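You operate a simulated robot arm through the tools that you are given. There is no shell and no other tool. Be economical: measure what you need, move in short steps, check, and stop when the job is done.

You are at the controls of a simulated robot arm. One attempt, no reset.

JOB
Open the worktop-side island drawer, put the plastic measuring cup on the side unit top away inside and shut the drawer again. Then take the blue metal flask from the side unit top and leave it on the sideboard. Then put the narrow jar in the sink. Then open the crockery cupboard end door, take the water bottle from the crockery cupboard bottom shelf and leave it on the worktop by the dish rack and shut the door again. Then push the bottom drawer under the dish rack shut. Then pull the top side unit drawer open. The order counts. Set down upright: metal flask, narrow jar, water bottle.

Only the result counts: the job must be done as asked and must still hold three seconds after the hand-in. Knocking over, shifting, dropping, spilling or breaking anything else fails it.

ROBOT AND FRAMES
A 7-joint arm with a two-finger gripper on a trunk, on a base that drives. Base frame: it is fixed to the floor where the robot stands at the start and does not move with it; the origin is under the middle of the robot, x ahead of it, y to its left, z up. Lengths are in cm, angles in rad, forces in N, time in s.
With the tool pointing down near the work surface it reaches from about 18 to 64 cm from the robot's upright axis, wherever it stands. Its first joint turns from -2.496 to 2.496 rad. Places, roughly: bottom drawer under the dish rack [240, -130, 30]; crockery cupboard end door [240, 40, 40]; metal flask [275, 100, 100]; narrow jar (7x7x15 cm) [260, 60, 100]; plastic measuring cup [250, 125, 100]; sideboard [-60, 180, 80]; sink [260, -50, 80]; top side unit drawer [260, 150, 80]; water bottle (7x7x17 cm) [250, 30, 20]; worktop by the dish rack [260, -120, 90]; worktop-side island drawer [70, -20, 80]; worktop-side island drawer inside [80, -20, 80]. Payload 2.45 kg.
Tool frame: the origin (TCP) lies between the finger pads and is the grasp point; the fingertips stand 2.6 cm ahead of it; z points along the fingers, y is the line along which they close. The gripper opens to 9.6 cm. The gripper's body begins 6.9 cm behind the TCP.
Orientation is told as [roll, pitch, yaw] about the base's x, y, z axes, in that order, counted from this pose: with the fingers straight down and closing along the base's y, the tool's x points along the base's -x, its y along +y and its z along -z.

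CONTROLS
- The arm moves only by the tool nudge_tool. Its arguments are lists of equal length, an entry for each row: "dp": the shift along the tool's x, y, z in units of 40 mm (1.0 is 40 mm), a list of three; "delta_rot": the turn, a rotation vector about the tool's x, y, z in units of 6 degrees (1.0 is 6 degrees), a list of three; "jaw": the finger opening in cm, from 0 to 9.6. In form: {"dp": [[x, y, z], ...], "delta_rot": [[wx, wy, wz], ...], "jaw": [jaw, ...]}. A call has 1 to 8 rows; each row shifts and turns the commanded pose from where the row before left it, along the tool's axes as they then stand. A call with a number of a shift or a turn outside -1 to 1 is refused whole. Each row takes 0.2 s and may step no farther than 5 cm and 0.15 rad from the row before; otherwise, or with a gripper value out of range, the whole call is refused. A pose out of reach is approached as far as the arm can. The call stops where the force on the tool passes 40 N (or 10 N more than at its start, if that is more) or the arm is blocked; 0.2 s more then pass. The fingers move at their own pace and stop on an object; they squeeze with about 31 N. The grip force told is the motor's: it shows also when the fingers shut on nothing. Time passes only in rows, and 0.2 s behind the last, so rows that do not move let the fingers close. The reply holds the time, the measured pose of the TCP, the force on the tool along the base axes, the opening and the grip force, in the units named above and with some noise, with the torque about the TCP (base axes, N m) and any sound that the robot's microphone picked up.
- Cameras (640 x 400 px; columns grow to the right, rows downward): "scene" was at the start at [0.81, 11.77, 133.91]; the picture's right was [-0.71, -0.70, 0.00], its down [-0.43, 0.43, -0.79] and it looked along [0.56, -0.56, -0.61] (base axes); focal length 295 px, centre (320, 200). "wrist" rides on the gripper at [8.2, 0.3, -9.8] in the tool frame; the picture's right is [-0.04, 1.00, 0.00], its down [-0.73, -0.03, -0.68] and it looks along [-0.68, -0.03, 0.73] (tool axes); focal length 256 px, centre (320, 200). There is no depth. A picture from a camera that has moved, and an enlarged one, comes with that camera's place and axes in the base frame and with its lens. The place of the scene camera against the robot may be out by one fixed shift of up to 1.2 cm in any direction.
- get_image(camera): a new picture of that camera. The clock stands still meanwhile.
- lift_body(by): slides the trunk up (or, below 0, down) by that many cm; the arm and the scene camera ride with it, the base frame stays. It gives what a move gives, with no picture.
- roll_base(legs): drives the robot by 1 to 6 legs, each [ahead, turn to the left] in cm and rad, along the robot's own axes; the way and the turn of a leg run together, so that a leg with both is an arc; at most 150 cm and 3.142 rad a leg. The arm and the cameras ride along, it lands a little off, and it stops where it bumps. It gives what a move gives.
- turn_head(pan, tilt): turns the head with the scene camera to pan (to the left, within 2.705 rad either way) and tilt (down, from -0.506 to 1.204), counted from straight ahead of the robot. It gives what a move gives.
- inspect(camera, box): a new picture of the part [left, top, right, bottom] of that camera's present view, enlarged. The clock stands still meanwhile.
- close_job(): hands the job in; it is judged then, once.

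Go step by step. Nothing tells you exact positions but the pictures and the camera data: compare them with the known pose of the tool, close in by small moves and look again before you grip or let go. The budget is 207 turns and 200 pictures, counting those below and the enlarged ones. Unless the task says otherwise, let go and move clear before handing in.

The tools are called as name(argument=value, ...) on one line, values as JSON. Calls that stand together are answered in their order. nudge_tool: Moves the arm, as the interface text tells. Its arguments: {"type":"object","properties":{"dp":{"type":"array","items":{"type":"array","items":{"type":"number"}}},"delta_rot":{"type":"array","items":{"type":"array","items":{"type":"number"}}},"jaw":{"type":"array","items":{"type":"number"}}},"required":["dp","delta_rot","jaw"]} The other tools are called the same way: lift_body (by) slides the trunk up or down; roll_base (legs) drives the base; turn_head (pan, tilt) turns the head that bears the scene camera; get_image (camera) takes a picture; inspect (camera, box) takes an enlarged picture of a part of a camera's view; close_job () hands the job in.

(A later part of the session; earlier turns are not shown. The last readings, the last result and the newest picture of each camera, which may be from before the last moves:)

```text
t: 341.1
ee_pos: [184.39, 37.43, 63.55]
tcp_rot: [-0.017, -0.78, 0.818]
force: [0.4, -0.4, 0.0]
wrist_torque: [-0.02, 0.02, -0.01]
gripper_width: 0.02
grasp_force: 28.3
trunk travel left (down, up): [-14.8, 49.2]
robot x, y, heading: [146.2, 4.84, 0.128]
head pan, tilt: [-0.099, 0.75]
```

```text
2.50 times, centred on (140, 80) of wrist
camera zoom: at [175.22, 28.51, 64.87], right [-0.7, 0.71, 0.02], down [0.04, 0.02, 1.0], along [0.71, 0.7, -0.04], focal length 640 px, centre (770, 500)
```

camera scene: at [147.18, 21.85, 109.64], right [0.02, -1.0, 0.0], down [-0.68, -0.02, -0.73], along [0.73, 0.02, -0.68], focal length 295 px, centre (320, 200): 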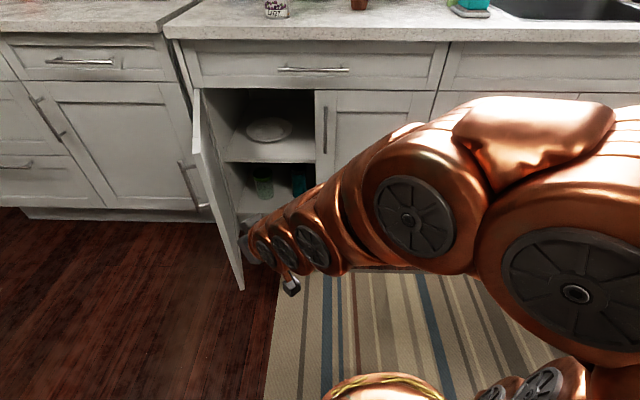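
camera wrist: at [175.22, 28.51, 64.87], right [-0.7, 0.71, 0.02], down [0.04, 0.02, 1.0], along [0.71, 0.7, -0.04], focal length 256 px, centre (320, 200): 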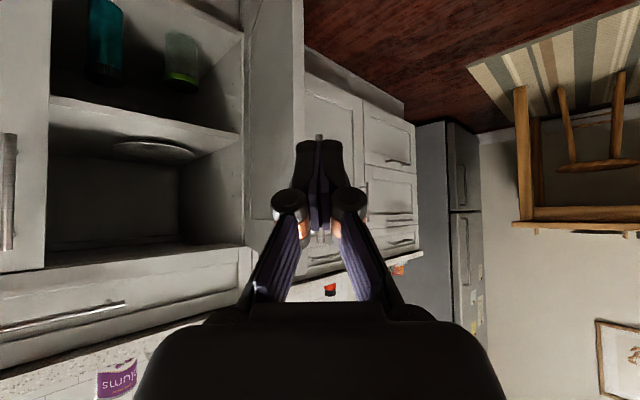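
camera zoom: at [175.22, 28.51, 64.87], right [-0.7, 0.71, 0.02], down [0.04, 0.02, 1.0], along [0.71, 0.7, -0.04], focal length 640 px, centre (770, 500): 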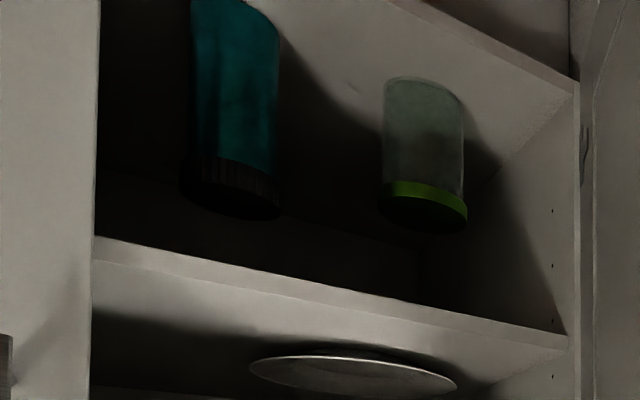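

The water bottle is the teal one at about [247, 33.6], z 19.5–36.5; the green-lidded jar stands at y≈50. I'll turn the hand forward and flatten it to about 20° below horizontal.

nudge_tool(dp=[[-0.4, -0.2, 0.4], [-0.4, -0.2, 0.4], [-0.4, -0.2, 0.4], [-0.4, -0.2, 0.4], [-0.3, -0.4, 0.3], [0, -0.5, 0], [0, -0.5, 0], [0, -0.5, 0]], delta_rot=[[0.8, 0, 0.78], [0.8, 0, 0.78], [0.8, 0, 0.78], [0.8, 0, 0.78], [0.8, 0, 0.78], [0.8, 0, 0.78], [0.8, 0, 0.78], [0.7, 0, 0.68]], jaw=[4, 8.6, 8.6, 8.6, 8.6, 8.6, 8.6, 8.6])

nudge_tool(dp=[[0, 0, 0.3], [0, 0, 0.3], [0, 0, 0.3], [0, 0, 0.3], [0, 0, 0]], delta_rot=[[0, -1, 0], [0, -1, 0], [0, -1, 0], [0, -1, 0], [0, 0, 0]], jaw=[8.6, 8.6, 8.6, 8.6, 8.6])

lift_body(by=-14.5)

get_image(camera="scene")

```text
t: 342.9
ee_pos: [196.31, 33.27, 63.75]
tcp_rot: [-0.03, -0.795, -0.095]
force: [0.9, 0.5, -0.3]
wrist_torque: [-0.01, 0.0, 0.02]
gripper_width: 8.62
grasp_force: 0.0
trunk travel left (down, up): [-14.8, 49.2]
robot x, y, heading: [146.21, 4.38, 0.125]
head pan, tilt: [-0.099, 0.75]
```

```text
t: 344.1
ee_pos: [199.56, 32.46, 61.38]
tcp_rot: [-0.066, -1.168, -0.066]
force: [0.3, 0.1, -0.5]
wrist_torque: [0.0, -0.02, 0.03]
gripper_width: 8.62
grasp_force: 0.0
out of reach, approached as far as the arm can: row 4
trunk travel left (down, up): [-14.8, 49.2]
robot x, y, heading: [146.21, 4.66, 0.128]
head pan, tilt: [-0.099, 0.75]
```

```text
t: 345.8
ee_pos: [199.53, 32.47, 47.01]
tcp_rot: [-0.066, -1.169, -0.066]
force: [0.3, 0.4, 0.2]
wrist_torque: [0.03, 0.0, 0.03]
gripper_width: 8.6
grasp_force: 0.1
trunk travel left (down, up): [-0.3, 63.7]
robot x, y, heading: [146.19, 4.15, 0.123]
head pan, tilt: [-0.099, 0.75]
```

```text
74 pictures are left
camera scene: at [147.18, 21.85, 95.14], right [0.02, -1.0, 0.0], down [-0.68, -0.02, -0.73], along [0.73, 0.02, -0.68], focal length 295 px, centre (320, 200)
```

scene: 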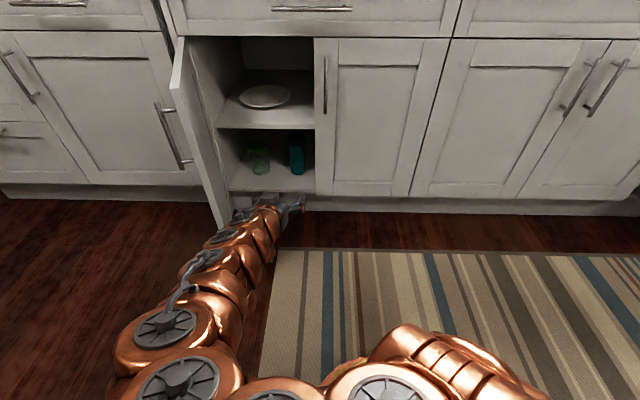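

Pose is good. Lowering the hand to about z 31 with the arm.

nudge_tool(dp=[[0.92, 0, 0.39], [0.92, 0, 0.39], [0.92, 0, 0.39], [0.92, 0, 0.39], [0, 0, 0]], delta_rot=[[0, 0, 0], [0, 0, 0], [0, 0, 0], [0, 0, 0], [0, 0, 0]], jaw=[8.6, 8.6, 8.6, 8.6, 8.6])

get_image(camera="scene")

get_image(camera="wrist")

```text
t: 347.0
ee_pos: [199.62, 33.91, 31.36]
tcp_rot: [-0.077, -1.163, -0.063]
force: [0.6, -0.4, -0.2]
wrist_torque: [0.03, -0.01, 0.01]
gripper_width: 8.6
grasp_force: 0.0
out of reach, approached as far as the arm can: row 3, 4
trunk travel left (down, up): [-0.3, 63.7]
robot x, y, heading: [146.21, 4.69, 0.123]
head pan, tilt: [-0.099, 0.75]
```

```text
73 pictures are left
camera scene: at [147.17, 21.85, 95.14], right [0.02, -1.0, 0.0], down [-0.68, -0.02, -0.73], along [0.73, 0.02, -0.68], focal length 295 px, centre (320, 200)
```

scene: 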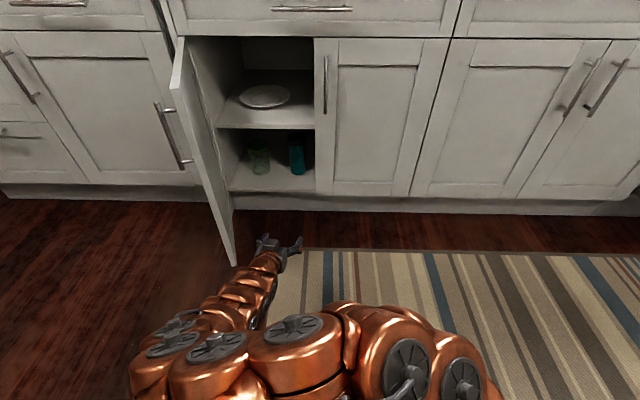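

```text
72 pictures are left
camera wrist: at [187.4, 35.68, 27.77], right [0.15, 0.99, 0.01], down [-0.33, 0.04, 0.94], along [0.93, -0.14, 0.34], focal length 256 px, centre (320, 200)
```

wrist: 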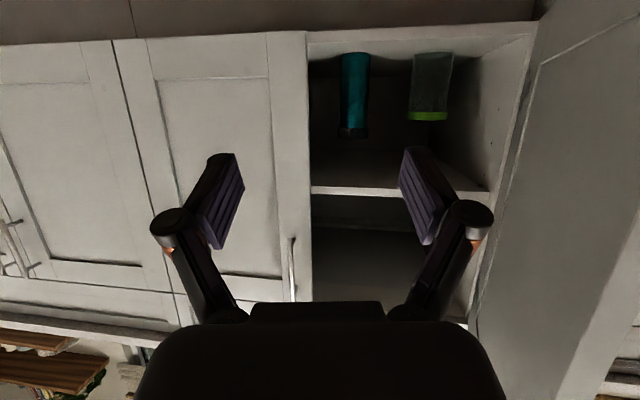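

The hand is level with the bottle and aimed well. I'll align the base and approach in stages.

roll_base(legs=[[0, -0.054], [27, 0]])

get_image(camera="wrist")

get_image(camera="scene")

```text
t: 349.4
ee_pos: [228.17, 32.94, 31.34]
tcp_rot: [-0.077, -1.167, -0.115]
force: [-0.6, -0.7, -0.1]
wrist_torque: [0.02, 0.02, -0.01]
gripper_width: 8.58
grasp_force: 0.0
trunk travel left (down, up): [-0.3, 63.7]
robot x, y, heading: [173.49, 6.72, 0.074]
head pan, tilt: [-0.099, 0.75]
```

```text
71 pictures are left
camera wrist: at [215.98, 35.37, 27.8], right [0.2, 0.98, 0.01], down [-0.33, 0.06, 0.94], along [0.92, -0.19, 0.34], focal length 256 px, centre (320, 200)
```

wrist: 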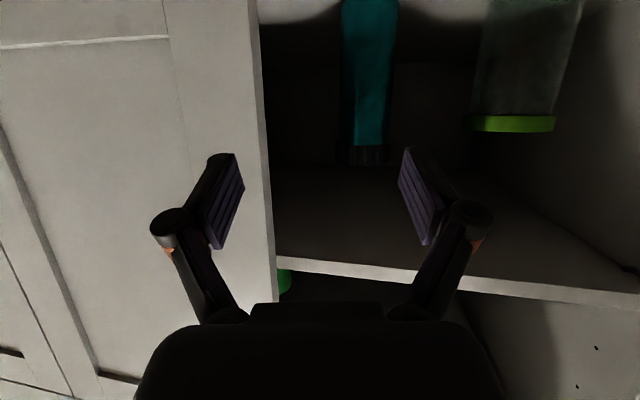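

```text
70 pictures are left
camera scene: at [175.1, 23.66, 95.13], right [-0.03, -1.0, 0.0], down [-0.68, 0.02, -0.73], along [0.73, -0.02, -0.68], focal length 295 px, centre (320, 200)
```

scene: 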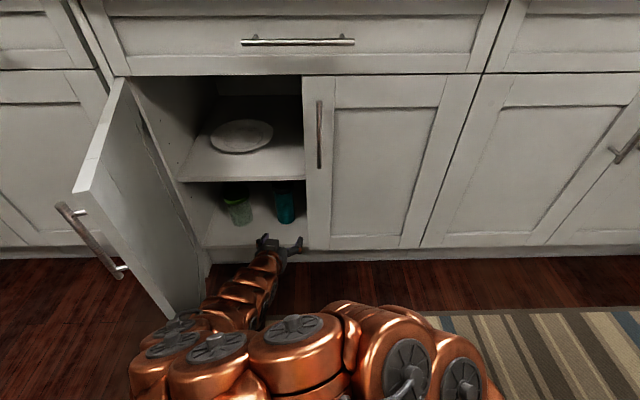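

The fingers would brush the right door's edge, so I'll shift left 3 cm and lower a little before entering at a slight angle.

nudge_tool(dp=[[0, 0.75, 0], [0.55, 0, 0.24], [0, 0, 0]], delta_rot=[[0, 0, 0], [0, 0, 0], [0, 0, 0]], jaw=[9.3, 9.3, 9.3])

get_image(camera="wrist")

```text
t: 350.2
ee_pos: [228.75, 35.71, 28.91]
tcp_rot: [-0.079, -1.165, -0.115]
force: [-0.5, -0.4, 0.4]
wrist_torque: [-0.02, -0.01, 0.03]
gripper_width: 9.29
grasp_force: 0.0
trunk travel left (down, up): [-0.3, 63.7]
robot x, y, heading: [173.2, 6.38, 0.071]
head pan, tilt: [-0.099, 0.75]
```

```text
69 pictures are left
camera wrist: at [216.58, 38.19, 25.27], right [0.2, 0.98, 0.01], down [-0.33, 0.06, 0.94], along [0.92, -0.19, 0.34], focal length 256 px, centre (320, 200)
```

wrist: 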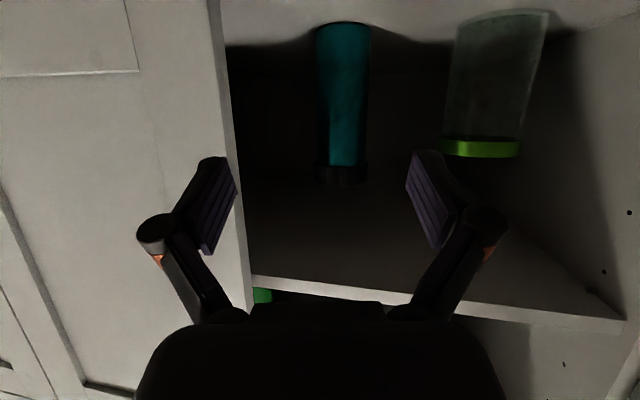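

roll_base(legs=[[9, 0]])

get_image(camera="wrist")

inspect(camera="scene", box=[180, 120, 360, 280])

```text
t: 351.3
ee_pos: [237.68, 36.41, 28.91]
tcp_rot: [-0.078, -1.164, -0.115]
force: [0.1, 0.3, -0.5]
wrist_torque: [0.02, -0.03, 0.03]
gripper_width: 9.3
grasp_force: 0.0
trunk travel left (down, up): [-0.3, 63.7]
robot x, y, heading: [182.26, 6.88, 0.07]
head pan, tilt: [-0.099, 0.75]
```

```text
68 pictures are left
camera wrist: at [225.57, 38.82, 25.28], right [0.2, 0.98, 0.01], down [-0.33, 0.06, 0.94], along [0.92, -0.19, 0.34], focal length 256 px, centre (320, 200)
```

wrist: 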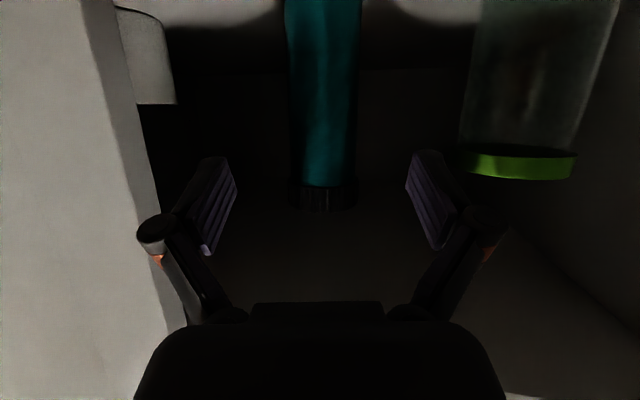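

```text
2.50 times, centred on (270, 200) of scene
camera zoom: at [184.09, 24.3, 95.13], right [-0.03, -1.0, 0.0], down [-0.68, 0.02, -0.73], along [0.73, -0.02, -0.68], focal length 738 px, centre (445, 200)
```

zoom: 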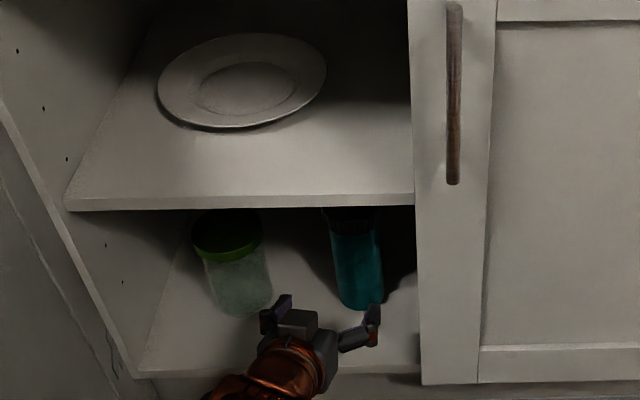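

Bottle axis about [248, 34.3], straight along the tool's axis. Moving in with the arm.

nudge_tool(dp=[[-0.2, 0, 0.46], [-0.2, 0, 0.46], [-0.2, 0, 0.46], [-0.2, 0, 0.46], [0, 0, 0]], delta_rot=[[0, 0, 0], [0, 0, 0], [0, 0, 0], [0, 0, 0], [0, 0, 0]], jaw=[9.3, 9.3, 9.3, 9.3, 9.3])

get_image(camera="wrist")

inspect(camera="scene", box=[180, 120, 360, 280])

```text
t: 352.5
ee_pos: [245.54, 34.9, 28.96]
tcp_rot: [-0.078, -1.165, -0.115]
force: [0.7, 0.8, -0.6]
wrist_torque: [0.0, -0.02, 0.04]
gripper_width: 9.3
grasp_force: 0.1
trunk travel left (down, up): [-0.3, 63.7]
robot x, y, heading: [182.46, 6.75, 0.071]
head pan, tilt: [-0.099, 0.75]
```

```text
66 pictures are left
camera wrist: at [233.47, 37.33, 25.34], right [0.2, 0.98, 0.01], down [-0.33, 0.06, 0.94], along [0.92, -0.19, 0.33], focal length 256 px, centre (320, 200)
```

wrist: 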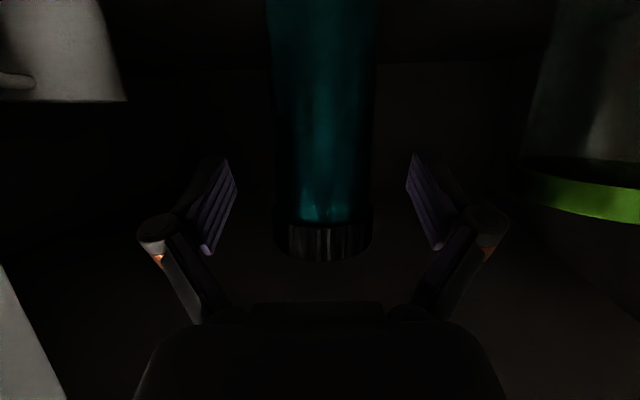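

```text
2.50 times, centred on (270, 200) of scene
camera zoom: at [184.09, 24.3, 95.13], right [-0.03, -1.0, 0.0], down [-0.68, 0.02, -0.73], along [0.73, -0.02, -0.68], focal length 738 px, centre (445, 200)
```

zoom: 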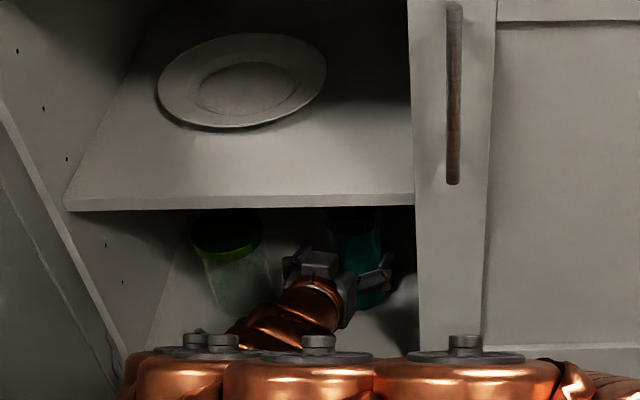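

Forward 3 cm more, then close.

nudge_tool(dp=[[-0.15, 0, 0.34], [-0.15, 0, 0.34], [0, 0, 0], [0, 0, 0], [0, 0, 0], [0, 0, 0]], delta_rot=[[0, 0, 0], [0, 0, 0], [0, 0, 0], [0, 0, 0], [0, 0, 0], [0, 0, 0]], jaw=[9.3, 9.3, 0, 0, 0, 0])

get_image(camera="wrist")

```text
t: 353.9
ee_pos: [248.49, 34.33, 29.06]
tcp_rot: [-0.077, -1.166, -0.116]
force: [0.4, 1.8, 4.2]
wrist_torque: [-0.03, -0.09, 0.04]
gripper_width: 6.28
grasp_force: 31.0
trunk travel left (down, up): [-0.3, 63.7]
robot x, y, heading: [182.64, 7.18, 0.068]
head pan, tilt: [-0.099, 0.75]
```

```text
64 pictures are left
camera wrist: at [236.36, 36.79, 25.41], right [0.2, 0.98, 0.01], down [-0.33, 0.06, 0.94], along [0.92, -0.19, 0.34], focal length 256 px, centre (320, 200)
```

wrist: 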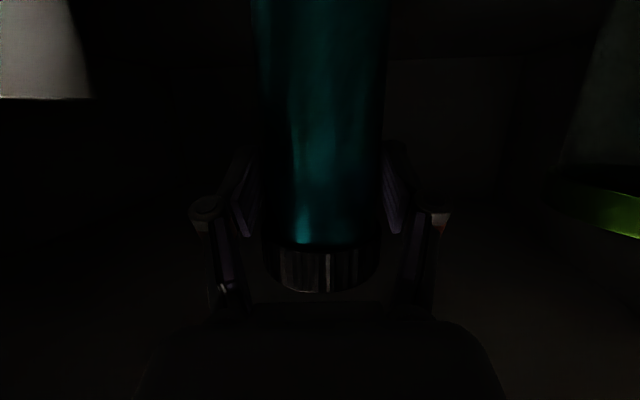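

Bottle gripped (6.3 cm). Lift 2.5 cm and withdraw along the same line.

lift_body(by=2.5)

nudge_tool(dp=[[0.2, 0, -0.46], [0.2, 0, -0.46], [0.2, 0, -0.46], [0.2, 0, -0.46], [0.2, 0, -0.46], [0.1, 0, -0.3], [0, 0, 0]], delta_rot=[[0, 0, 0], [0, 0, 0], [0, 0, 0], [0, 0, 0], [0, 0, 0], [0, 0, 0], [0, 0, 0]], jaw=[0, 0, 0, 0, 0, 0, 0])

get_image(camera="wrist")

get_image(camera="scene")

```text
t: 354.6
ee_pos: [248.37, 34.36, 31.52]
tcp_rot: [-0.078, -1.165, -0.115]
force: [-0.7, 1.1, -2.0]
wrist_torque: [0.0, 0.05, 0.01]
gripper_width: 6.24
grasp_force: 31.0
trunk travel left (down, up): [-2.8, 61.2]
robot x, y, heading: [182.49, 6.97, 0.065]
head pan, tilt: [-0.099, 0.75]
```

```text
t: 356.2
ee_pos: [237.31, 36.44, 31.5]
tcp_rot: [-0.075, -1.164, -0.116]
force: [0.0, 0.1, -1.2]
wrist_torque: [0.0, 0.08, 0.03]
gripper_width: 6.25
grasp_force: 31.7
trunk travel left (down, up): [-2.8, 61.2]
robot x, y, heading: [182.34, 7.16, 0.07]
head pan, tilt: [-0.099, 0.75]
```

```text
63 pictures are left
camera wrist: at [225.31, 38.87, 27.96], right [0.2, 0.98, 0.01], down [-0.33, 0.06, 0.94], along [0.92, -0.19, 0.33], focal length 256 px, centre (320, 200)
```

wrist: 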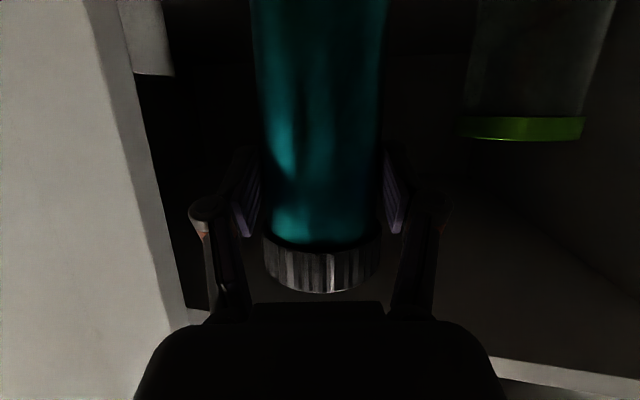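

```text
62 pictures are left
camera scene: at [184.1, 24.3, 97.63], right [-0.03, -1.0, 0.0], down [-0.68, 0.02, -0.73], along [0.73, -0.02, -0.68], focal length 295 px, centre (320, 200)
```

scene: 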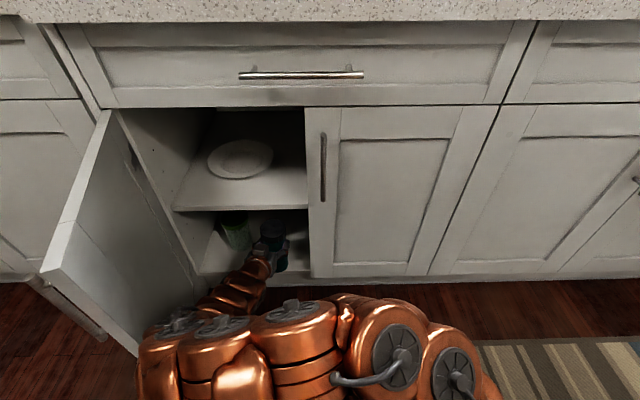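

Clear. Backing out fully.

roll_base(legs=[[-40, 0]])

lift_body(by=45)

get_image(camera="scene")

```text
t: 358.7
ee_pos: [197.5, 33.6, 31.38]
tcp_rot: [-0.079, -1.164, -0.114]
force: [0.1, 0.5, -1.7]
wrist_torque: [0.02, 0.06, -0.03]
gripper_width: 6.24
grasp_force: 30.5
trunk travel left (down, up): [-2.8, 61.2]
robot x, y, heading: [142.26, 4.4, 0.075]
head pan, tilt: [-0.099, 0.75]
```

```text
refused: 45 is not a number from -40 to 40
```

```text
61 pictures are left
camera scene: at [144.11, 21.44, 97.63], right [-0.03, -1.0, 0.0], down [-0.68, 0.02, -0.73], along [0.73, -0.02, -0.68], focal length 295 px, centre (320, 200)
```

scene: 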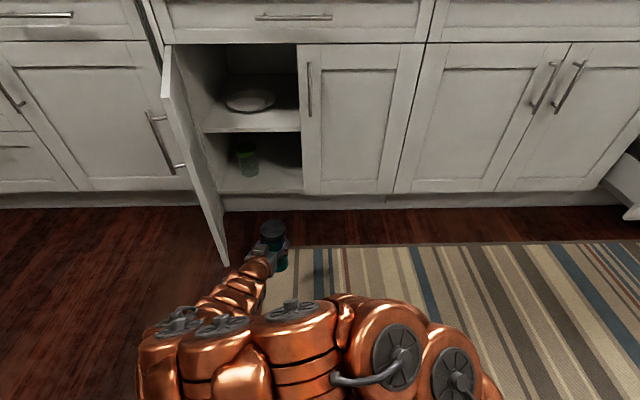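

Bottle is out and upright. Raising and turning toward the dish rack area to look.

lift_body(by=40)

lift_body(by=20)

roll_base(legs=[[0, -1.4], [60, 0], [0, 0.9]])

turn_head(pan=0, tilt=0.5)

get_image(camera="scene")

```text
t: 362.5
ee_pos: [197.41, 33.62, 71.49]
tcp_rot: [-0.079, -1.164, -0.115]
force: [0.7, -0.8, -1.5]
wrist_torque: [-0.01, 0.06, 0.03]
gripper_width: 6.21
grasp_force: 30.7
trunk travel left (down, up): [-42.8, 21.2]
robot x, y, heading: [142.61, 4.36, 0.075]
head pan, tilt: [-0.099, 0.75]
```

```text
t: 364.7
ee_pos: [197.41, 33.62, 91.58]
tcp_rot: [-0.079, -1.162, -0.113]
force: [-0.4, 0.0, -2.9]
wrist_torque: [0.0, 0.07, -0.02]
gripper_width: 6.19
grasp_force: 31.2
trunk travel left (down, up): [-62.8, 1.2]
robot x, y, heading: [142.69, 4.22, 0.074]
head pan, tilt: [-0.099, 0.75]
```

```text
t: 373.8
ee_pos: [219.56, -53.73, 91.54]
tcp_rot: [-0.079, -1.164, -0.601]
force: [0.2, 0.2, -1.7]
wrist_torque: [0.04, 0.05, -0.01]
gripper_width: 6.17
grasp_force: 30.5
trunk travel left (down, up): [-62.8, 1.2]
robot x, y, heading: [157.15, -54.1, -0.413]
head pan, tilt: [-0.099, 0.75]
```

```text
t: 374.6
ee_pos: [219.47, -53.77, 91.59]
tcp_rot: [-0.078, -1.164, -0.601]
force: [-0.9, 0.9, -1.5]
wrist_torque: [0.05, 0.04, -0.03]
gripper_width: 6.17
grasp_force: 30.9
trunk travel left (down, up): [-62.8, 1.2]
robot x, y, heading: [157.06, -54.05, -0.412]
head pan, tilt: [0.0, 0.499]
```

```text
60 pictures are left
camera scene: at [167.88, -39.41, 159.82], right [-0.4, -0.92, 0.0], down [-0.44, 0.19, -0.88], along [0.8, -0.35, -0.48], focal length 295 px, centre (320, 200)
```

scene: 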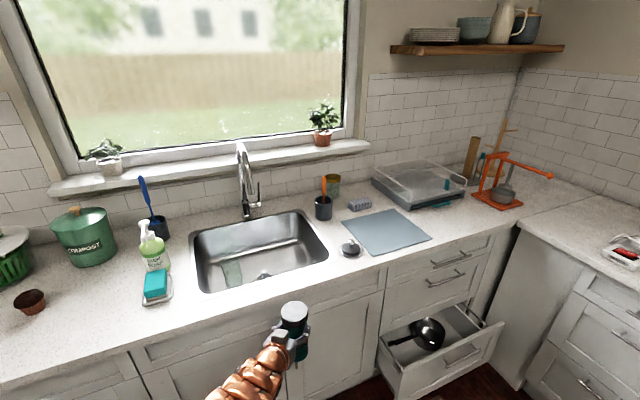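

Free counter is in front of the rack, around [250, -128]. First raise the hand with the arm.

nudge_tool(dp=[[-0.9, 0, -0.39], [-0.9, 0, -0.39], [-0.9, 0, -0.39], [-0.9, 0, -0.39], [0, 0, 0]], delta_rot=[[0, 0, 0], [0, 0, 0], [0, 0, 0], [0, 0, 0], [0, 0, 0]], jaw=[0, 0, 0, 0, 0])

get_image(camera="scene")

```text
t: 375.8
ee_pos: [219.79, -53.3, 107.26]
tcp_rot: [-0.076, -1.164, -0.601]
force: [-0.2, -0.2, -2.1]
wrist_torque: [0.03, 0.02, 0.0]
gripper_width: 6.16
grasp_force: 31.7
trunk travel left (down, up): [-62.8, 1.2]
robot x, y, heading: [157.17, -53.75, -0.414]
head pan, tilt: [0.0, 0.499]
```

```text
59 pictures are left
camera scene: at [167.87, -39.41, 159.82], right [-0.4, -0.92, 0.0], down [-0.44, 0.19, -0.88], along [0.8, -0.35, -0.48], focal length 295 px, centre (320, 200)
```

scene: 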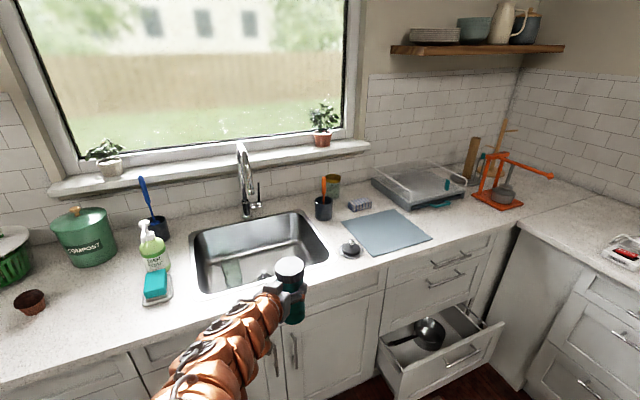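

roll_base(legs=[[0, -0.616], [56, 0], [0, 0.23]])

turn_head(pan=0.3, tilt=0.7)

get_image(camera="scene")

get_image(camera="wrist")

```text
t: 381.5
ee_pos: [244.31, -124.71, 107.14]
tcp_rot: [-0.076, -1.165, -0.984]
force: [0.1, 0.5, -1.5]
wrist_torque: [0.06, -0.01, 0.01]
gripper_width: 6.13
grasp_force: 30.8
trunk travel left (down, up): [-62.8, 1.2]
robot x, y, heading: [185.72, -101.79, -0.801]
head pan, tilt: [0.0, 0.499]
```

```text
t: 382.3
ee_pos: [244.23, -124.73, 107.19]
tcp_rot: [-0.076, -1.164, -0.985]
force: [0.5, -0.2, -1.4]
wrist_torque: [0.03, 0.01, -0.01]
gripper_width: 6.14
grasp_force: 30.9
trunk travel left (down, up): [-62.8, 1.2]
robot x, y, heading: [185.71, -101.94, -0.8]
head pan, tilt: [0.3, 0.7]
```

```text
58 pictures are left
camera scene: at [202.59, -90.02, 158.06], right [-0.48, -0.88, 0.0], down [-0.57, 0.31, -0.77], along [0.67, -0.37, -0.64], focal length 295 px, centre (320, 200)
```

scene: 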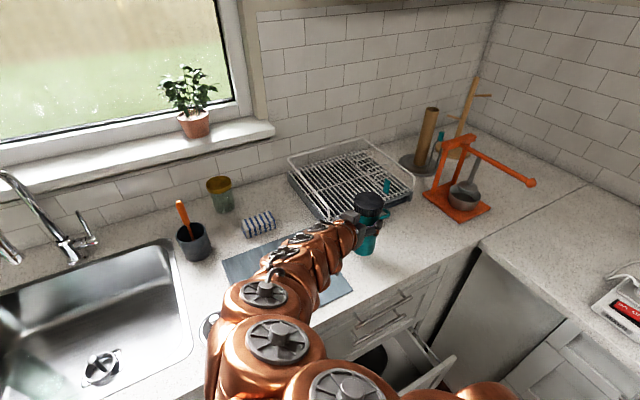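

```text
57 pictures are left
camera wrist: at [238.34, -113.95, 103.6], right [0.88, 0.48, 0.01], down [-0.17, 0.29, 0.94], along [0.45, -0.83, 0.34], focal length 256 px, centre (320, 200)
```

wrist: 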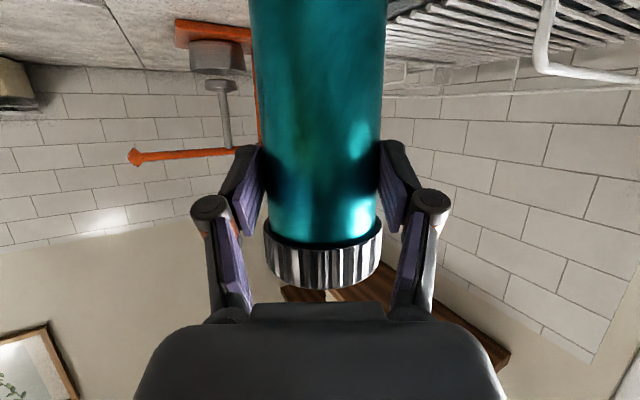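

Bottle is over free counter beside the rack. Shift slightly inward and lower.

nudge_tool(dp=[[-0.16, 0.35, 0.37], [-0.16, 0.35, 0.37], [0, 0, 0]], delta_rot=[[0, 0, 0], [0, 0, 0], [0, 0, 0]], jaw=[0, 0, 0])

lift_body(by=-4)

inspect(camera="scene", box=[200, 130, 480, 330])

```text
t: 383.1
ee_pos: [248.3, -126.06, 106.99]
tcp_rot: [-0.08, -1.164, -0.984]
force: [0.2, -0.4, -2.2]
wrist_torque: [0.05, 0.01, -0.01]
gripper_width: 6.14
grasp_force: 30.6
trunk travel left (down, up): [-62.8, 1.2]
robot x, y, heading: [185.56, -101.88, -0.801]
head pan, tilt: [0.3, 0.7]
```

```text
t: 383.9
ee_pos: [248.29, -126.12, 103.21]
tcp_rot: [-0.079, -1.166, -0.985]
force: [-2.4, -1.2, 12.7]
wrist_torque: [-0.21, -0.27, -0.06]
gripper_width: 6.08
grasp_force: 30.5
trunk travel left (down, up): [-58.8, 5.2]
robot x, y, heading: [186.09, -102.42, -0.8]
head pan, tilt: [0.3, 0.7]
```

```text
2.00 times, centred on (340, 230) of scene
camera zoom: at [202.48, -90.0, 154.09], right [-0.48, -0.88, 0.0], down [-0.57, 0.31, -0.77], along [0.67, -0.37, -0.64], focal length 590 px, centre (280, 140)
```

zoom: 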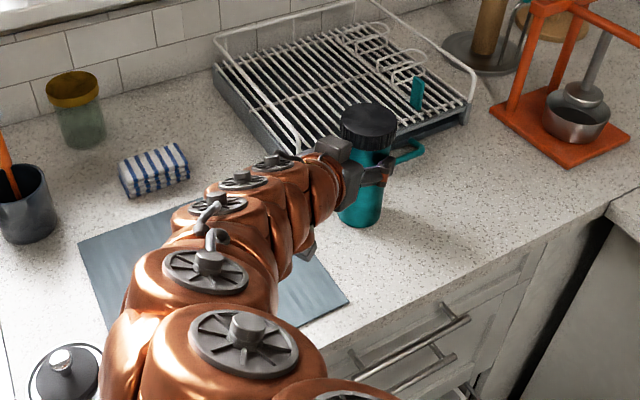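

The bottle touches the counter (12.7 N up). Ease, release and withdraw along the tool axis.

nudge_tool(dp=[[0, 0, 0], [0, 0, 0], [0, 0, 0], [0, 0, 0]], delta_rot=[[0, 0, 0], [0, 0, 0], [0, 0, 0], [0, 0, 0]], jaw=[6.6, 7.4, 8.8, 8.8])

get_image(camera="wrist")

inspect(camera="scene", box=[300, 140, 440, 270])

```text
t: 384.9
ee_pos: [248.38, -126.11, 103.13]
tcp_rot: [-0.077, -1.165, -0.985]
force: [-0.2, 0.0, 0.1]
wrist_torque: [0.01, -0.01, 0.05]
gripper_width: 8.83
grasp_force: 0.1
trunk travel left (down, up): [-58.8, 5.2]
robot x, y, heading: [185.93, -102.41, -0.801]
head pan, tilt: [0.3, 0.7]
```

```text
55 pictures are left
camera wrist: at [242.39, -115.39, 99.51], right [0.88, 0.48, 0.01], down [-0.17, 0.29, 0.94], along [0.45, -0.83, 0.34], focal length 256 px, centre (320, 200)
```

wrist: 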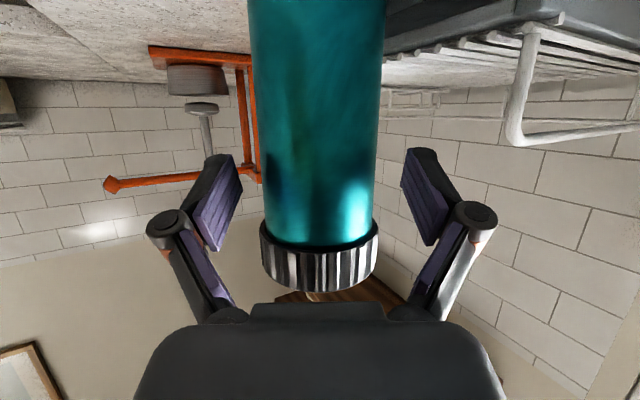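

```text
3.08 times, centred on (370, 205) of scene
camera zoom: at [202.58, -90.01, 154.06], right [-0.48, -0.88, 0.0], down [-0.57, 0.31, -0.76], along [0.67, -0.37, -0.64], focal length 908 px, centre (166, 185)
```

zoom: 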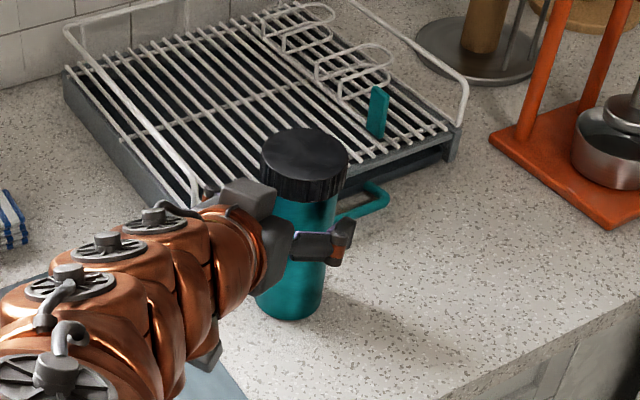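

Upright and free. Withdrawing.

nudge_tool(dp=[[0, 0, -0.6], [0, 0, -0.6], [0, 0, -0.6], [0, 0, -0.7], [0, 0, -0.7], [0, 0, 0]], delta_rot=[[0, 0, 0], [0, 0, 0], [0, 0, 0], [0, 0, 0], [0, 0, 0], [0, 0, 0]], jaw=[8.8, 8.8, 8.8, 8.8, 8.8, 8.8])

get_image(camera="scene")

```text
t: 386.5
ee_pos: [241.24, -120.77, 107.28]
tcp_rot: [-0.116, -1.152, -1.049]
force: [-0.6, -0.3, -0.8]
wrist_torque: [-0.04, 0.03, -0.01]
gripper_width: 8.8
grasp_force: 0.0
trunk travel left (down, up): [-58.8, 5.2]
robot x, y, heading: [185.77, -102.0, -0.793]
head pan, tilt: [0.3, 0.7]
stopped in row 6: the arm was blocked; the commanded pose is now the measured one
```

```text
53 pictures are left
camera scene: at [202.58, -90.01, 154.06], right [-0.48, -0.88, 0.0], down [-0.57, 0.31, -0.76], along [0.67, -0.37, -0.64], focal length 295 px, centre (320, 200)
```

scene: 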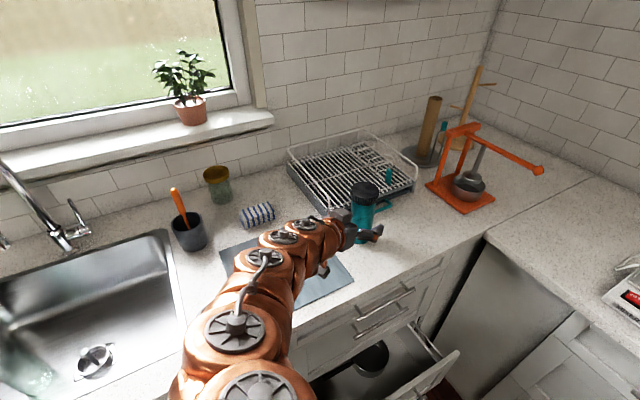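

The arm hit a limit but fingers are clear; I'll back the base away.

roll_base(legs=[[-35, 0]])

get_image(camera="scene")

```text
t: 388.8
ee_pos: [216.8, -95.88, 107.32]
tcp_rot: [-0.11, -1.155, -1.054]
force: [-0.5, -0.5, -0.3]
wrist_torque: [0.01, 0.0, -0.01]
gripper_width: 8.78
grasp_force: 0.0
trunk travel left (down, up): [-58.8, 5.2]
robot x, y, heading: [161.68, -77.12, -0.798]
head pan, tilt: [0.3, 0.7]
```

```text
52 pictures are left
camera scene: at [178.17, -64.96, 154.06], right [-0.48, -0.88, 0.0], down [-0.57, 0.31, -0.76], along [0.67, -0.37, -0.64], focal length 295 px, centre (320, 200)
```

scene: 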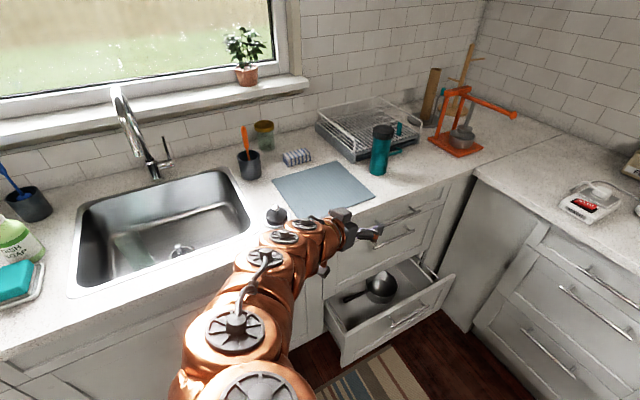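

The bottle stands by the rack. Next, shut the cupboard door: drive round so the hand ends outside the open door on its hinge side.

roll_base(legs=[[0, -0.64], [-125, 0], [0, 1.438]])

turn_head(pan=0.2, tilt=0.75)

get_image(camera="scene")

```text
t: 398.6
ee_pos: [200.02, 26.0, 107.25]
tcp_rot: [-0.113, -1.153, -1.072]
force: [0.8, 0.5, 0.4]
wrist_torque: [0.0, -0.01, -0.02]
gripper_width: 8.78
grasp_force: 0.1
trunk travel left (down, up): [-58.8, 5.2]
robot x, y, heading: [144.87, 45.99, -0.815]
head pan, tilt: [0.3, 0.7]
stopped in leg 3: the robot was blocked; the commanded pose is now the measured one
```

```text
t: 399.3
ee_pos: [200.17, 25.96, 107.37]
tcp_rot: [-0.111, -1.152, -1.07]
force: [0.4, 0.3, 0.1]
wrist_torque: [0.04, 0.03, 0.02]
gripper_width: 8.8
grasp_force: 0.1
trunk travel left (down, up): [-58.8, 5.2]
robot x, y, heading: [145.18, 46.16, -0.815]
head pan, tilt: [0.201, 0.75]
```

```text
51 pictures are left
camera scene: at [161.25, 57.08, 153.63], right [-0.58, -0.82, 0.0], down [-0.56, 0.39, -0.73], along [0.6, -0.42, -0.68], focal length 295 px, centre (320, 200)
```

scene: 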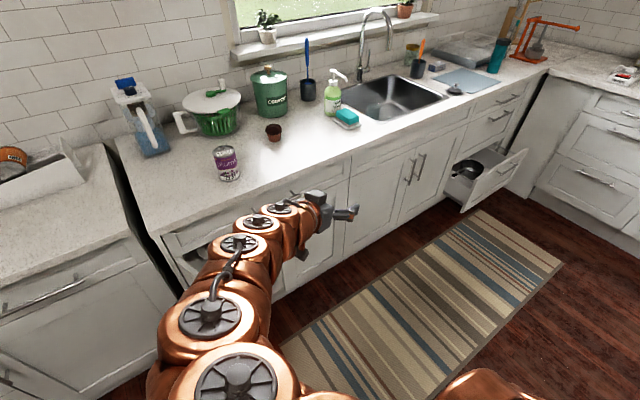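

Something blocked the turn, probably the elbow near the door. Checking.

turn_head(pan=0.9, tilt=0.9)

get_image(camera="scene")

```text
t: 400.3
ee_pos: [200.05, 26.1, 107.28]
tcp_rot: [-0.111, -1.15, -1.069]
force: [0.2, -0.3, 0.0]
wrist_torque: [0.02, 0.01, -0.01]
gripper_width: 8.79
grasp_force: 0.0
trunk travel left (down, up): [-58.8, 5.2]
robot x, y, heading: [144.99, 46.19, -0.813]
head pan, tilt: [0.901, 0.901]
```

```text
50 pictures are left
camera scene: at [161.99, 62.5, 152.44], right [0.09, -1.0, 0.0], down [-0.78, -0.07, -0.62], along [0.62, 0.05, -0.78], focal length 295 px, centre (320, 200)
```

scene: 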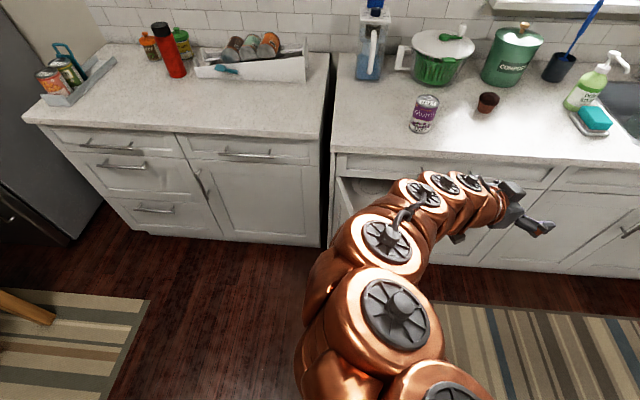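

The elbow is by the door. I'll turn back, move away and reconfigure the arm into the compact tool-down pose.

roll_base(legs=[[0, -0.63], [45, 0]])

nudge_tool(dp=[[0, -0.5, 0], [0, -0.5, 0], [0, -0.5, 0], [0, -0.5, 0], [0, -0.5, 0], [0, -0.5, 0], [0, -0.5, 0], [0, -0.5, 0]], delta_rot=[[0, 1, 0], [0, 1, 0], [0, 1, 0], [0, 1, 0], [0, 1, 0], [0, 1, 0], [0, 1, 0], [0, 1, 0]], jaw=[6, 4, 2, 0, 0, 0, 0, 0])

nudge_tool(dp=[[0, -0.5, 0], [0, -0.5, 0], [0, -0.5, 0], [0, -0.5, 0], [0, -0.5, 0]], delta_rot=[[0, 1, 0], [0, 1, 0], [0, 1, 0], [0, 0, 0], [0, 0, 0]], jaw=[0, 0, 0, 0, 0])

turn_head(pan=0.0, tilt=0.7)

get_image(camera="scene")

```text
t: 404.8
ee_pos: [183.59, -47.66, 107.26]
tcp_rot: [-0.109, -1.151, -1.7]
force: [0.4, -0.5, 0.8]
wrist_torque: [-0.02, 0.0, 0.03]
gripper_width: 8.79
grasp_force: 0.0
trunk travel left (down, up): [-58.8, 5.2]
robot x, y, heading: [150.64, 1.0, -1.446]
head pan, tilt: [0.901, 0.901]
```

```text
t: 406.6
ee_pos: [167.98, -43.95, 108.08]
tcp_rot: [-0.048, -0.315, -1.786]
force: [0.4, 0.3, 0.9]
wrist_torque: [-0.01, 0.01, -0.01]
gripper_width: 0.0
grasp_force: 28.3
trunk travel left (down, up): [-58.8, 5.2]
robot x, y, heading: [150.73, 0.62, -1.444]
head pan, tilt: [0.901, 0.901]
```

```text
t: 407.8
ee_pos: [158.34, -41.77, 108.37]
tcp_rot: [-0.047, -0.005, -1.801]
force: [0.0, 0.2, 0.8]
wrist_torque: [-0.01, 0.02, 0.01]
gripper_width: 0.03
grasp_force: 28.2
trunk travel left (down, up): [-58.8, 5.2]
robot x, y, heading: [150.69, 0.8, -1.443]
head pan, tilt: [0.901, 0.901]
```

```text
t: 409.0
ee_pos: [158.37, -41.6, 108.32]
tcp_rot: [-0.044, -0.003, -1.802]
force: [-0.9, -0.5, 0.3]
wrist_torque: [-0.01, 0.0, 0.0]
gripper_width: 0.0
grasp_force: 28.8
trunk travel left (down, up): [-58.8, 5.2]
robot x, y, heading: [150.99, 0.94, -1.444]
head pan, tilt: [0.0, 0.7]
```

```text
49 pictures are left
camera scene: at [168.94, -0.48, 154.06], right [-0.99, -0.13, 0.0], down [-0.08, 0.64, -0.76], along [0.1, -0.76, -0.64], focal length 295 px, centre (320, 200)
```

scene: 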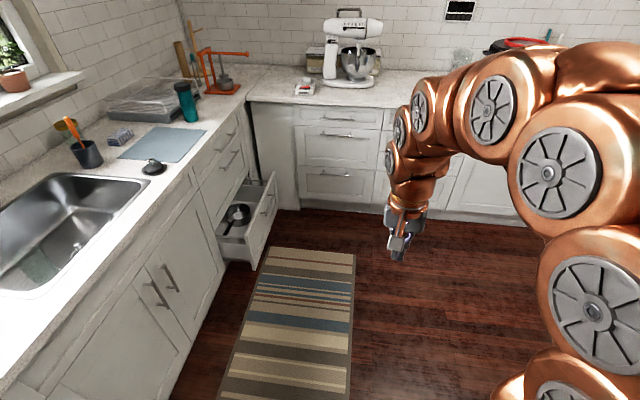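

Arm is compact again. Driving to the hinge side of the door.

roll_base(legs=[[0, -0.127], [-69, 0], [0, 1.571]])

turn_head(pan=0.2, tilt=0.8)

get_image(camera="scene")

```text
t: 417.2
ee_pos: [193.81, 72.42, 108.3]
tcp_rot: [-0.046, -0.003, -0.35]
force: [0.0, -0.1, 0.0]
wrist_torque: [0.05, 0.02, 0.0]
gripper_width: 0.02
grasp_force: 28.4
trunk travel left (down, up): [-58.8, 5.2]
robot x, y, heading: [150.83, 70.31, 0.012]
head pan, tilt: [0.0, 0.7]
```

```text
t: 417.9
ee_pos: [193.87, 72.44, 108.38]
tcp_rot: [-0.046, -0.003, -0.351]
force: [-0.1, 0.4, -0.4]
wrist_torque: [0.01, 0.0, -0.03]
gripper_width: 0.01
grasp_force: 29.1
trunk travel left (down, up): [-58.8, 5.2]
robot x, y, heading: [151.13, 70.05, 0.01]
head pan, tilt: [0.201, 0.799]
```

```text
48 pictures are left
camera scene: at [153.17, 89.5, 153.24], right [0.2, -0.98, 0.0], down [-0.7, -0.15, -0.7], along [0.68, 0.14, -0.72], focal length 295 px, centre (320, 200)
```

scene: 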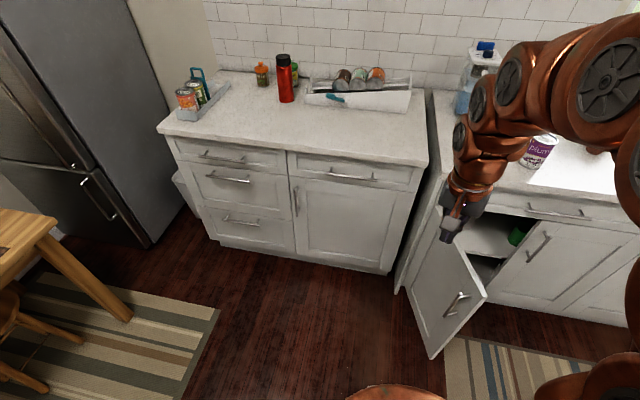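

The elbow has already swung the door to about 72°. I'll set the hand outside it, tilt 45° and lower.

nudge_tool(dp=[[-0.93, 0, 0], [-0.93, 0, 0], [-0.93, 0, 0], [-0.93, 0, 0], [0, 0, 0]], delta_rot=[[0, 0, 0], [0, 0, 0], [0, 0, 0], [0, 0, 0], [0, 0, 0]], jaw=[0, 0, 0, 0, 0])

nudge_tool(dp=[[0, 0, 0], [0, 0, 0], [0, 0, 0], [0, 0, 0], [0, 0, 0], [0, 0, 0], [0, 0, 0], [0, 0, 0]], delta_rot=[[0, -0.94, 0], [0, -0.94, 0], [0, -0.94, 0], [0, -0.94, 0], [0, -0.94, 0], [0, -0.94, 0], [0, -0.94, 0], [0, -0.94, 0]], jaw=[0, 0, 0, 0, 0, 0, 0, 0])

lift_body(by=-40)

get_image(camera="wrist")

get_image(camera="scene")

```text
t: 419.1
ee_pos: [207.93, 67.17, 108.42]
tcp_rot: [-0.046, -0.003, -0.35]
force: [0.5, 0.0, 0.6]
wrist_torque: [-0.02, 0.01, -0.03]
gripper_width: 0.0
grasp_force: 28.6
trunk travel left (down, up): [-58.8, 5.2]
robot x, y, heading: [150.64, 69.77, 0.009]
head pan, tilt: [0.201, 0.799]
```

```text
t: 420.9
ee_pos: [207.86, 67.1, 108.47]
tcp_rot: [-0.064, -0.792, -0.307]
force: [1.1, 0.8, 0.9]
wrist_torque: [-0.03, 0.0, -0.04]
gripper_width: 0.0
grasp_force: 28.4
trunk travel left (down, up): [-58.8, 5.2]
robot x, y, heading: [150.86, 69.67, 0.006]
head pan, tilt: [0.201, 0.799]
```

```text
t: 424.8
ee_pos: [207.68, 67.17, 68.42]
tcp_rot: [-0.063, -0.789, -0.307]
force: [0.0, 0.9, -0.3]
wrist_torque: [0.0, 0.02, 0.0]
gripper_width: 0.0
grasp_force: 28.0
trunk travel left (down, up): [-18.8, 45.2]
robot x, y, heading: [150.87, 69.72, 0.009]
head pan, tilt: [0.201, 0.799]
```

```text
47 pictures are left
camera wrist: at [195.92, 71.9, 69.58], right [0.37, 0.93, -0.02], down [0.04, 0.0, 1.0], along [0.93, -0.37, -0.03], focal length 256 px, centre (320, 200)
```

wrist: 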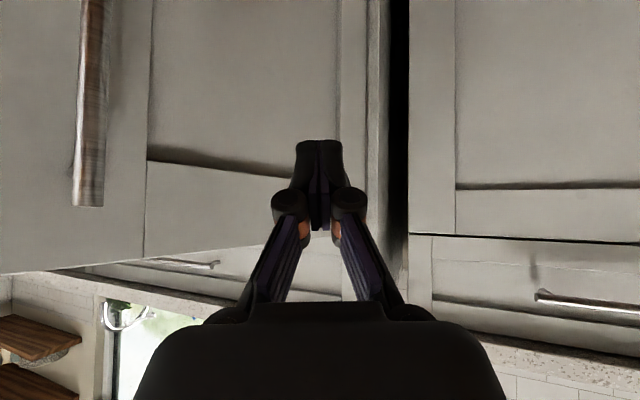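

```text
46 pictures are left
camera scene: at [153.17, 89.5, 113.24], right [0.21, -0.98, 0.0], down [-0.7, -0.15, -0.7], along [0.68, 0.14, -0.72], focal length 295 px, centre (320, 200)
```

scene: 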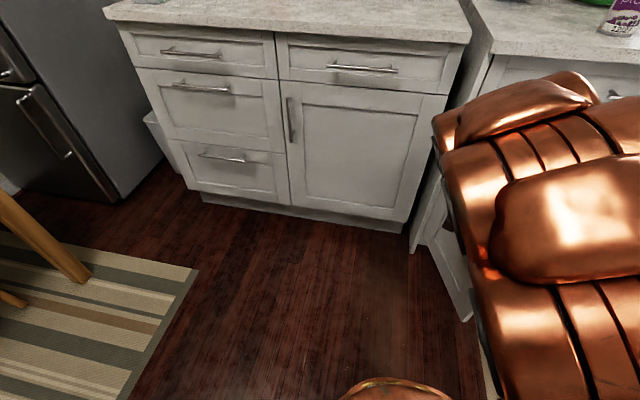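

Outer face and handle in view. Advance a little, then sweep right to push the door.

lift_body(by=-6)

nudge_tool(dp=[[-0.5, 0, 0.5], [-0.4, 0, 0.4], [0, -0.5, 0], [0, -0.5, 0], [0, -0.5, 0], [0, -0.5, 0], [0, -0.5, 0], [0, -0.5, 0]], delta_rot=[[0, 0, 0], [0, 0, 0], [0, 0, 0], [0, 0, 0], [0, 0, 0], [0, 0, 0], [0, 0, 0], [0, 0, 0]], jaw=[0, 0, 0, 0, 0, 0, 0, 0])

get_image(camera="wrist")

get_image(camera="scene")

```text
t: 425.8
ee_pos: [207.79, 67.37, 62.58]
tcp_rot: [-0.062, -0.788, -0.304]
force: [-0.7, 0.5, -0.3]
wrist_torque: [-0.02, 0.02, 0.0]
gripper_width: 0.0
grasp_force: 28.7
trunk travel left (down, up): [-12.8, 51.2]
robot x, y, heading: [150.69, 70.16, 0.007]
head pan, tilt: [0.201, 0.799]
```

```text
t: 427.6
ee_pos: [208.38, 54.1, 62.83]
tcp_rot: [-0.061, -0.787, -0.306]
force: [0.0, -0.3, 0.5]
wrist_torque: [-0.04, -0.04, -0.01]
gripper_width: 0.0
grasp_force: 28.5
trunk travel left (down, up): [-12.8, 51.2]
robot x, y, heading: [150.85, 70.14, 0.014]
head pan, tilt: [0.201, 0.799]
```

```text
45 pictures are left
camera wrist: at [196.47, 58.87, 64.1], right [0.37, 0.93, -0.02], down [0.04, 0.0, 1.0], along [0.93, -0.37, -0.03], focal length 256 px, centre (320, 200)
```

wrist: 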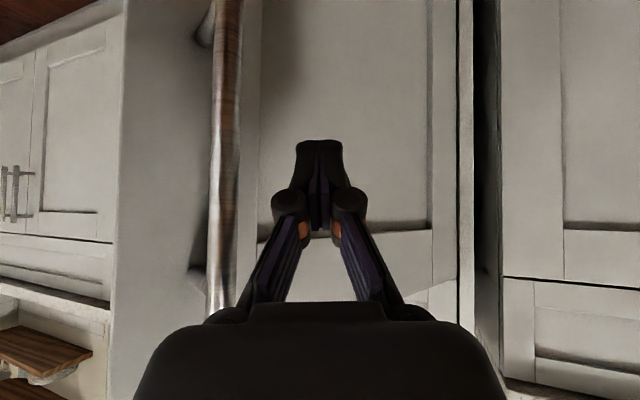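

```text
44 pictures are left
camera scene: at [153.17, 89.5, 107.23], right [0.21, -0.98, 0.0], down [-0.7, -0.15, -0.7], along [0.68, 0.14, -0.72], focal length 295 px, centre (320, 200)
```

scene: 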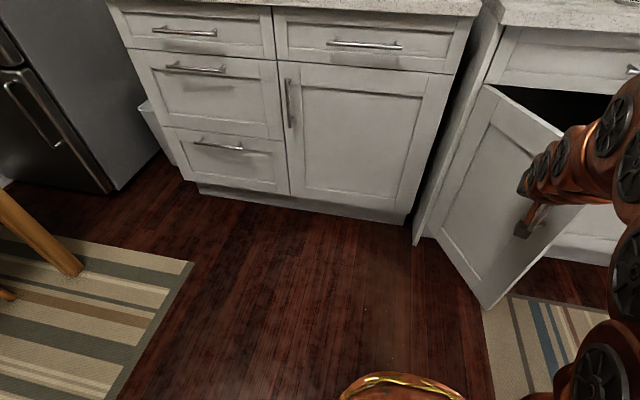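

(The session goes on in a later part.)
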